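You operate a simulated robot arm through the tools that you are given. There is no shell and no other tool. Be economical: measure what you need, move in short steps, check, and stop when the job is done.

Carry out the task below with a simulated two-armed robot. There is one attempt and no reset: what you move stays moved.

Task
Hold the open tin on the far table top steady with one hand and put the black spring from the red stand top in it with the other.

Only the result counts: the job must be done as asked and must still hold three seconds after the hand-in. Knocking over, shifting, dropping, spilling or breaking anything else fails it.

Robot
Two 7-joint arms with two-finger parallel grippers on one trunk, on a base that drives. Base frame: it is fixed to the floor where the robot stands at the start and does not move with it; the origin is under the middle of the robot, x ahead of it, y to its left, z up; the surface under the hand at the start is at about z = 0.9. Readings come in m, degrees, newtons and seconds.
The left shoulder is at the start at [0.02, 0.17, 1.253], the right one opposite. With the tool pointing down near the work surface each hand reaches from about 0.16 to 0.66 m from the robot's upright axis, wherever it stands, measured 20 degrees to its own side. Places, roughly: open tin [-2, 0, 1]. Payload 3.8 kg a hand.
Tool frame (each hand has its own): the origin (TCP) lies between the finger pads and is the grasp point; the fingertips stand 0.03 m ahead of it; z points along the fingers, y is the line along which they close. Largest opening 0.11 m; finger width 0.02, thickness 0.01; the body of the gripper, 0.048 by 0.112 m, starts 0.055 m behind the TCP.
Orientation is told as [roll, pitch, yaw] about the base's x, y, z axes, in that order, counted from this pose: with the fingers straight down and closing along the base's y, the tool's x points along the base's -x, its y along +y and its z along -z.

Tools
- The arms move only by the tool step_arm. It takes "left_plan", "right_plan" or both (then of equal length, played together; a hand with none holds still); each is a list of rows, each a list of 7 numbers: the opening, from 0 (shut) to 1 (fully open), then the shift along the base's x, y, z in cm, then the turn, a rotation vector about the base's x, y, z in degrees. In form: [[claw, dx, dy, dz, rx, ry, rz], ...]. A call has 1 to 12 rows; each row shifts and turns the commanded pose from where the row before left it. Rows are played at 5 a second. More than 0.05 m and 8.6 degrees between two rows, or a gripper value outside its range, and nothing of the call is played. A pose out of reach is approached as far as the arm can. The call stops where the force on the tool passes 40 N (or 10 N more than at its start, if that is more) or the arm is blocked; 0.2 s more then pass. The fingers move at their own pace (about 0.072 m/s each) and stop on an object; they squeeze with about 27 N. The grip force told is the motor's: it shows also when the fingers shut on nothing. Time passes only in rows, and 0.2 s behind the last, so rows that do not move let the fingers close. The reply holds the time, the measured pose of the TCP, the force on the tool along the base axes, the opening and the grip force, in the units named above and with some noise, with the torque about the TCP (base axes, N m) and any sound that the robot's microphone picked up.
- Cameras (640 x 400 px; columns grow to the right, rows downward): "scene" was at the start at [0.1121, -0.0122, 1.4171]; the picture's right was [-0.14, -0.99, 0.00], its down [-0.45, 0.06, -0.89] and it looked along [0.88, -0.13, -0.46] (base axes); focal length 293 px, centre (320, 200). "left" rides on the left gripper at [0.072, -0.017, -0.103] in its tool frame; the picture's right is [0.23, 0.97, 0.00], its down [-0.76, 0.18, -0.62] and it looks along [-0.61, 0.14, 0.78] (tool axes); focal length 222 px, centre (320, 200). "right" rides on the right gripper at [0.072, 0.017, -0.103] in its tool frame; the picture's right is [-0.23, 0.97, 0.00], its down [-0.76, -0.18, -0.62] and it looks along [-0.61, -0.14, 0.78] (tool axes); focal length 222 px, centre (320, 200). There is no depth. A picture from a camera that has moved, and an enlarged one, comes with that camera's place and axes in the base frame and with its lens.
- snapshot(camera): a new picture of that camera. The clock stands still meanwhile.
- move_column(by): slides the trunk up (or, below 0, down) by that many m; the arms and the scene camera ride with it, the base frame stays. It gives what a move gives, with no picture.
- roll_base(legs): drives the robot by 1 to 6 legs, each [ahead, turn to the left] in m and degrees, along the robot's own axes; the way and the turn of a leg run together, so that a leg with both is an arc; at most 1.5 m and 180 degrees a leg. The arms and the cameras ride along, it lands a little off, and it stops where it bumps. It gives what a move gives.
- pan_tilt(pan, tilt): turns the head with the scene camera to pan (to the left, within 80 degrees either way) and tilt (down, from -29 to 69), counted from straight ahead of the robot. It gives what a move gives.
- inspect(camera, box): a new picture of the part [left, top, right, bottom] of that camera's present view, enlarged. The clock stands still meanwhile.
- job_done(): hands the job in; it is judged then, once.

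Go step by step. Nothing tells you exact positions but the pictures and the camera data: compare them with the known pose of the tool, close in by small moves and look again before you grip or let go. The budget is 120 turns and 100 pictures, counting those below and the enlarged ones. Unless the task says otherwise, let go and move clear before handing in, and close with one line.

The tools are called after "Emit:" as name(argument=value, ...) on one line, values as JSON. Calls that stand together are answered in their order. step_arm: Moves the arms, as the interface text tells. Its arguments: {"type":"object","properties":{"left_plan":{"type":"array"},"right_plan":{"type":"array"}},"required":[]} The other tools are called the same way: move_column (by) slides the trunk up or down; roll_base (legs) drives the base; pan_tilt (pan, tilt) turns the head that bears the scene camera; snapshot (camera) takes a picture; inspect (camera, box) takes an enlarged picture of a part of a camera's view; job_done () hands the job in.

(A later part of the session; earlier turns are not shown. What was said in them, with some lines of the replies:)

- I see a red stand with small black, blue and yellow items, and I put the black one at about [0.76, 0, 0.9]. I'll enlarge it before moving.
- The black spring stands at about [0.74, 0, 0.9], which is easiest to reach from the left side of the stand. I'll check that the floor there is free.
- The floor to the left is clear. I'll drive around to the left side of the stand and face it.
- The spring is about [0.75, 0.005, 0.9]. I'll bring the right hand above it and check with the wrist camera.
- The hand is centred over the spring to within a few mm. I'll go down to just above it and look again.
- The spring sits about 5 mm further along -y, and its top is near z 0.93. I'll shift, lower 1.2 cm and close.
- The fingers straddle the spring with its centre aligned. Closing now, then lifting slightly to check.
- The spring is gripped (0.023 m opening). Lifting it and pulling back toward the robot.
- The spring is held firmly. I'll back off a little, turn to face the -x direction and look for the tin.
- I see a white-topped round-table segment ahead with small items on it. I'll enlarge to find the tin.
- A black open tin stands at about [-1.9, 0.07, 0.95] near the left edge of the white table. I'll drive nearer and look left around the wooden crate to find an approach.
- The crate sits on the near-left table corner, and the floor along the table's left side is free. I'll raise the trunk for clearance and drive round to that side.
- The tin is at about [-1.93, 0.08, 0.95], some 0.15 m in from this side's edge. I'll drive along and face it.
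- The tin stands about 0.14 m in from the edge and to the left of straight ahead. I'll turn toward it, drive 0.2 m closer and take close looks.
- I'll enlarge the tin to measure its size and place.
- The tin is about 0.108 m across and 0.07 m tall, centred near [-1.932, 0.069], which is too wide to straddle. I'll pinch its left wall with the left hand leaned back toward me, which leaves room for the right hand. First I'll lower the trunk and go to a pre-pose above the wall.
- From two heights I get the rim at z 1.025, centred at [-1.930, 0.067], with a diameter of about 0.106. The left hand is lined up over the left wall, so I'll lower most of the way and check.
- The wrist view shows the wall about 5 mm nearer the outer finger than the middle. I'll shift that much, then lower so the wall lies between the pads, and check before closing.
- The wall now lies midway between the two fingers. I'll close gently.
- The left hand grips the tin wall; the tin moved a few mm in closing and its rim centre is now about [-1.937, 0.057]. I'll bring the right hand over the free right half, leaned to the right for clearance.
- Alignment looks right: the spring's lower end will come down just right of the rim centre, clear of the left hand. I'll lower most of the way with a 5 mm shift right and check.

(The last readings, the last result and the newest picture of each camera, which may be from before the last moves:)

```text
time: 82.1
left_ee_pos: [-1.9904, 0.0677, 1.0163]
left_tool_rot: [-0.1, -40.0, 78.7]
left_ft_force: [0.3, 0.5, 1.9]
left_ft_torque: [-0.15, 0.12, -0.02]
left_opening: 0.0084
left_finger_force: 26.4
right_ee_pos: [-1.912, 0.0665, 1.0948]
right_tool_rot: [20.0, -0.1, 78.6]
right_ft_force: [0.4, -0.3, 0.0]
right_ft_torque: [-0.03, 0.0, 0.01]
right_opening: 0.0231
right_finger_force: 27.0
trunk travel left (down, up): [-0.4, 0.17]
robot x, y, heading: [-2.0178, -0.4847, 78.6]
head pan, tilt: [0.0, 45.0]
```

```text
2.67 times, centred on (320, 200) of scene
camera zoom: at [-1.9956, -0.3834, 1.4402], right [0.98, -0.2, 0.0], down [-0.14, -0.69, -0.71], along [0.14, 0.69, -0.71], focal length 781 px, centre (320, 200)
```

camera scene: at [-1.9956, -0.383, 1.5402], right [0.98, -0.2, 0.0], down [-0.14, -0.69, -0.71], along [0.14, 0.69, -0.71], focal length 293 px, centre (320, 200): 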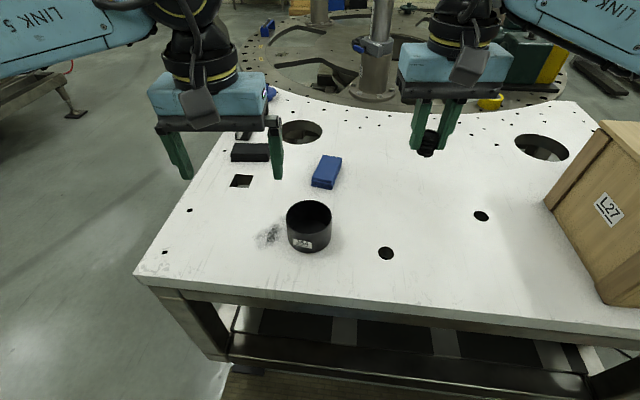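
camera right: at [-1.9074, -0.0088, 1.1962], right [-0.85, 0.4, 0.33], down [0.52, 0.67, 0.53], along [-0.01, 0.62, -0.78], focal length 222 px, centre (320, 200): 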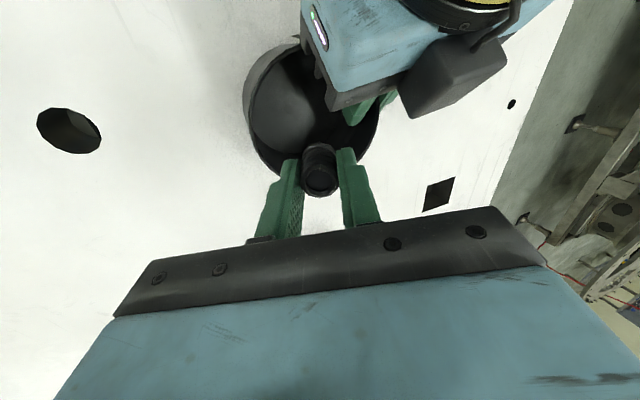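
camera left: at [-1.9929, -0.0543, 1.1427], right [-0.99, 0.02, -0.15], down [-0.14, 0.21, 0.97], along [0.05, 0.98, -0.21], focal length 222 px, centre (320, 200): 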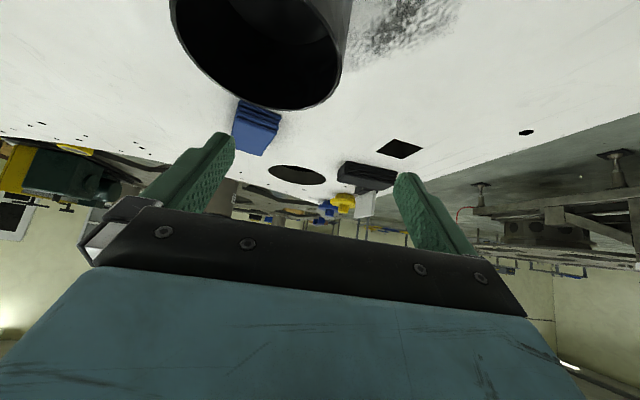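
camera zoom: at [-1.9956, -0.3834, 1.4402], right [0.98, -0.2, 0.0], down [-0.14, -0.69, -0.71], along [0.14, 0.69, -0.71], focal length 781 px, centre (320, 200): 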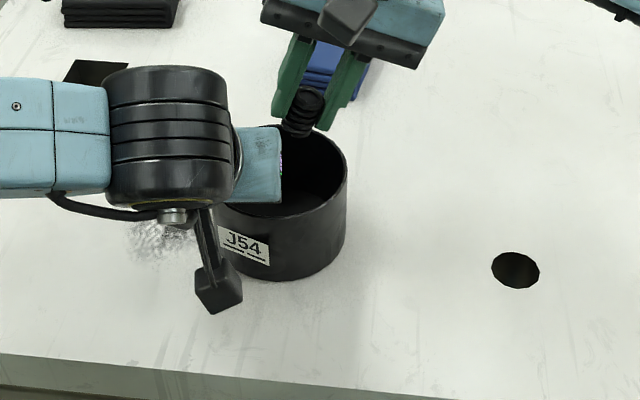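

The spring is just above the tin and aligned with the opening. Lowering another 3.8 cm so its lower end sits inside the rim.

Emit:
step_arm(right_plan=[[0, 0, 0, -1.5, 0, 0, 0], [0, 0, 0, -1.5, 0, 0, 0], [0, 0, 0, -0.8, 0, 0, 0], [0, 0, 0, 0, 0, 0, 0]])

Emit:
inspect(camera="right", box=[200, 0, 520, 200])

Emit:
inspect(camera="scene", box=[230, 140, 390, 240])

```text
time: 83.1
left_ee_pos: [-1.9899, 0.0693, 1.017]
left_tool_rot: [-0.1, -40.1, 78.7]
left_ft_force: [-0.8, -0.7, 1.3]
left_ft_torque: [-0.18, 0.14, -0.04]
left_opening: 0.0085
left_finger_force: 27.0
right_ee_pos: [-1.9115, 0.0659, 1.0564]
right_tool_rot: [19.9, -0.1, 78.6]
right_ft_force: [0.0, -0.1, -0.6]
right_ft_torque: [0.01, -0.02, 0.0]
right_opening: 0.0232
right_finger_force: 26.7
trunk travel left (down, up): [-0.4, 0.17]
robot x, y, heading: [-2.0182, -0.4824, 78.6]
head pan, tilt: [0.0, 45.0]
```

```text
2.00 times, centred on (360, 100) of right
camera zoom: at [-1.9063, -0.0101, 1.1584], right [-0.85, 0.4, 0.33], down [0.52, 0.67, 0.53], along [-0.01, 0.62, -0.78], focal length 444 px, centre (240, 400)
```

zoom: 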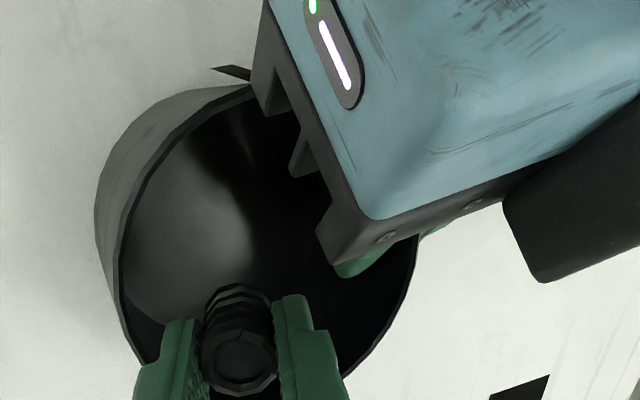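

```text
4.00 times, centred on (310, 190) of scene
camera zoom: at [-1.9957, -0.3834, 1.4402], right [0.98, -0.2, 0.0], down [-0.14, -0.69, -0.71], along [0.14, 0.69, -0.71], focal length 1171 px, centre (360, 240)
```

zoom: 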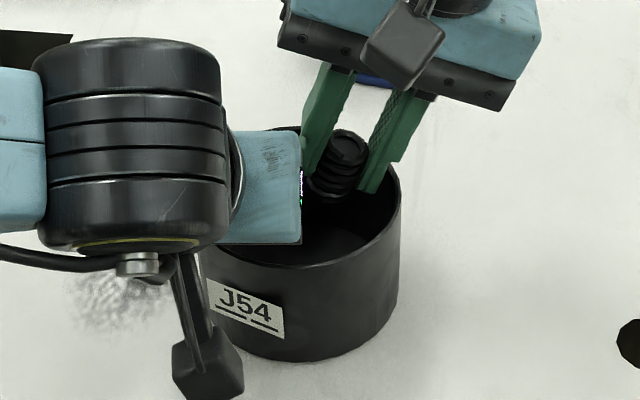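

The spring's lower end is inside the opening with clearance all round. I'll go 1.2 cm lower, then open slightly to release it.

Emit:
step_arm(right_plan=[[0, -0.3, 0, -0.6, 0, 0, 0], [0, 0, 0, -0.6, 0, 0, 0], [0, 0, 0, 0, 0, 0, 0], [0.33, 0, 0, 0, 0, 0, 0], [0.33, 0, 0, 0, 0, 0, 0], [0.33, 0, 0, 0, 0, 0, 0]])

Emit:
inspect(camera="right", box=[200, 0, 520, 200])

Emit:
inspect(camera="scene", box=[230, 140, 390, 240])

```text
time: 84.5
left_ee_pos: [-1.9895, 0.0677, 1.0157]
left_tool_rot: [-0.1, -39.9, 78.6]
left_ft_force: [2.0, 0.8, 1.8]
left_ft_torque: [-0.18, 0.17, 0.01]
left_opening: 0.0086
left_finger_force: 26.5
right_ee_pos: [-1.9135, 0.066, 1.0445]
right_tool_rot: [20.0, -0.2, 78.5]
right_ft_force: [-3.2, -0.8, 0.4]
right_ft_torque: [-0.01, 0.04, -0.02]
right_opening: 0.0352
right_finger_force: 0.0
trunk travel left (down, up): [-0.4, 0.17]
robot x, y, heading: [-2.0164, -0.4858, 78.5]
head pan, tilt: [0.0, 45.0]
```

```text
2.00 times, centred on (360, 100) of right
camera zoom: at [-1.9095, -0.0106, 1.1471], right [-0.85, 0.4, 0.33], down [0.52, 0.67, 0.53], along [-0.01, 0.62, -0.78], focal length 444 px, centre (240, 400)
```

zoom: 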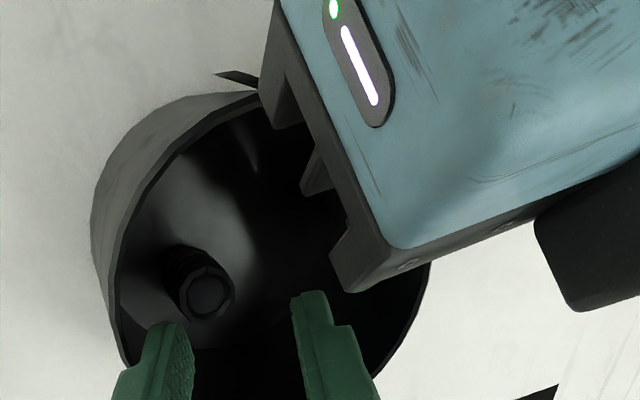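

```text
4.00 times, centred on (310, 190) of scene
camera zoom: at [-1.9958, -0.3833, 1.4402], right [0.98, -0.2, 0.0], down [-0.14, -0.69, -0.71], along [0.14, 0.69, -0.71], focal length 1171 px, centre (360, 240)
```

zoom: 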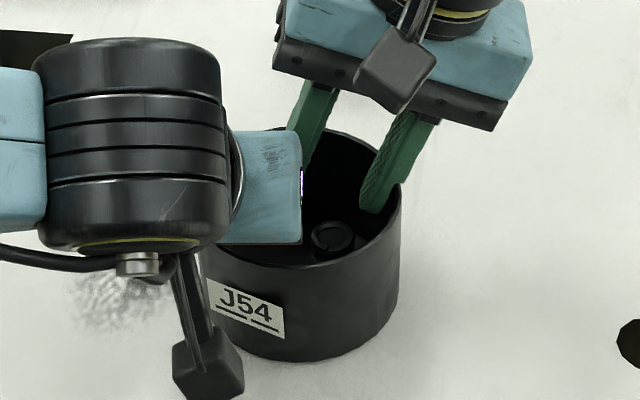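

The spring is in the tin, standing on its floor. I'll lift the right hand straight up and away while the left hand still holds.

Emit:
step_arm(right_plan=[[0.28, -0.2, 0, 0.5, 0, 0, 0], [0.28, 0, 0, 2, 0, 0, 0], [0.28, 0, 0, 4, 0, 0, 0], [0.28, 0, 0, 4, 0, 0, 0], [0.28, 0, 0, 4, 0, 0, 0], [0.28, 3, -2, 1, 0, 0, 0], [0.28, 4, -2, 0, 0, 0, 0], [0.28, 4, -2, 0, 0, 0, 0]])

Emit:
step_arm(left_plan=[[0.12, 0, 0, 0, 0, 0, 0], [0.2, 0, 0, 0, 0, 0, 0], [0.25, 0, 0, 0, 0, 0, 0], [0.25, 0, 0, 0, 0, 0, 0]])

Emit:
inspect(camera="left", box=[160, 0, 480, 200])

Emit:
inspect(camera="scene", box=[200, 125, 440, 275])

```text
time: 86.3
left_ee_pos: [-1.9887, 0.0683, 1.017]
left_tool_rot: [-0.2, -40.1, 78.6]
left_ft_force: [0.4, -0.8, 2.6]
left_ft_torque: [-0.22, 0.01, 0.04]
left_opening: 0.0083
left_finger_force: 27.6
right_ee_pos: [-1.803, 0.0042, 1.202]
right_tool_rot: [20.1, -0.1, 78.6]
right_ft_force: [1.1, -0.4, -0.7]
right_ft_torque: [0.01, 0.0, 0.03]
right_opening: 0.0308
right_finger_force: 0.0
trunk travel left (down, up): [-0.4, 0.17]
robot x, y, heading: [-2.0201, -0.4861, 78.9]
head pan, tilt: [0.0, 45.0]
```

```text
time: 87.3
left_ee_pos: [-1.9907, 0.0687, 1.017]
left_tool_rot: [-0.1, -40.0, 78.7]
left_ft_force: [-0.3, -1.4, -1.0]
left_ft_torque: [0.02, -0.02, 0.0]
left_opening: 0.0278
left_finger_force: 0.0
right_ee_pos: [-1.8047, 0.0045, 1.2032]
right_tool_rot: [20.0, -0.1, 78.6]
right_ft_force: [-0.1, -0.2, -0.4]
right_ft_torque: [0.03, -0.01, -0.03]
right_opening: 0.0309
right_finger_force: 0.0
trunk travel left (down, up): [-0.4, 0.17]
robot x, y, heading: [-2.0132, -0.481, 78.7]
head pan, tilt: [0.0, 45.0]
```

```text
2.00 times, centred on (320, 100) of left
camera zoom: at [-1.9986, -0.053, 1.0491], right [-0.99, 0.02, -0.15], down [-0.14, 0.21, 0.97], along [0.05, 0.98, -0.21], focal length 444 px, centre (320, 400)
```

zoom: 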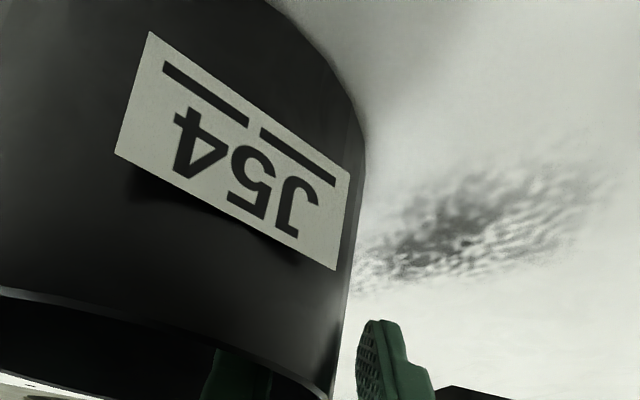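

```text
2.67 times, centred on (320, 200) of scene
camera zoom: at [-1.9956, -0.3832, 1.4402], right [0.98, -0.2, 0.0], down [-0.14, -0.69, -0.71], along [0.14, 0.69, -0.71], focal length 781 px, centre (320, 200)
```

zoom: 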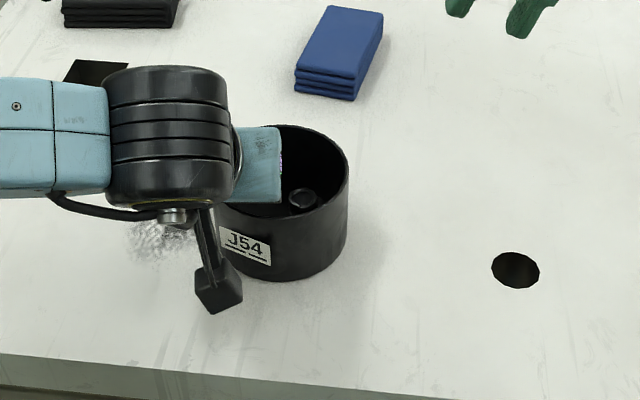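

The left fingers are free of the wall on both sides. Raising the left hand straight up, then checking the result.

Emit:
step_arm(left_plan=[[0.27, 0, 0, 1, 0, 0, 0], [0.27, 0, 0, 2, 0, 0, 0], [0.27, 0, 0, 3, 0, 0, 0], [0.27, 0, 0, 4, 0, 0, 0], [0.27, -3, -3, 2, 0, 0, 0], [0.27, -3, -3, 0, 0, 0, 0], [0.27, -3, -3, 0, 0, 0, 0], [0.27, 0, 0, 0, 0, 0, 0]])

Emit:
inspect(camera="scene", box=[200, 125, 440, 275])

```text
time: 89.1
left_ee_pos: [-2.0793, -0.0212, 1.1349]
left_tool_rot: [-0.1, -40.1, 78.6]
left_ft_force: [0.0, -1.2, 0.1]
left_ft_torque: [0.01, 0.0, -0.02]
left_opening: 0.0298
left_finger_force: 0.1
right_ee_pos: [-1.8055, 0.0053, 1.2012]
right_tool_rot: [20.0, 0.0, 78.5]
right_ft_force: [-1.0, -0.3, -0.4]
right_ft_torque: [-0.01, 0.02, 0.04]
right_opening: 0.0307
right_finger_force: 0.0
trunk travel left (down, up): [-0.4, 0.17]
robot x, y, heading: [-2.0149, -0.4838, 78.7]
head pan, tilt: [0.0, 45.0]
```

```text
2.67 times, centred on (320, 200) of scene
camera zoom: at [-1.9946, -0.3826, 1.4401], right [0.98, -0.2, 0.0], down [-0.14, -0.69, -0.71], along [0.14, 0.69, -0.71], focal length 781 px, centre (320, 200)
```

zoom: 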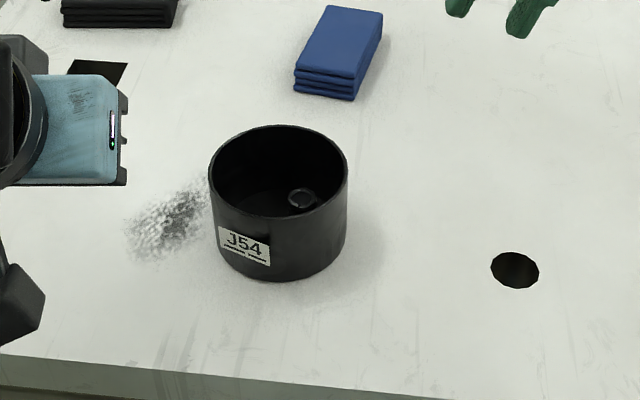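

The tin stands upright with the black spring in it, and both hands are clear of it. Nothing else on the table looks disturbed, so I'm handing in.

Emit:
job_done()

```text
The job is handed in.
```

The black spring is standing in the open tin. The left hand held the tin's wall while the right hand released the spring, and both hands are now clear. The tin slid roughly 1 cm when the left hand first gripped it.
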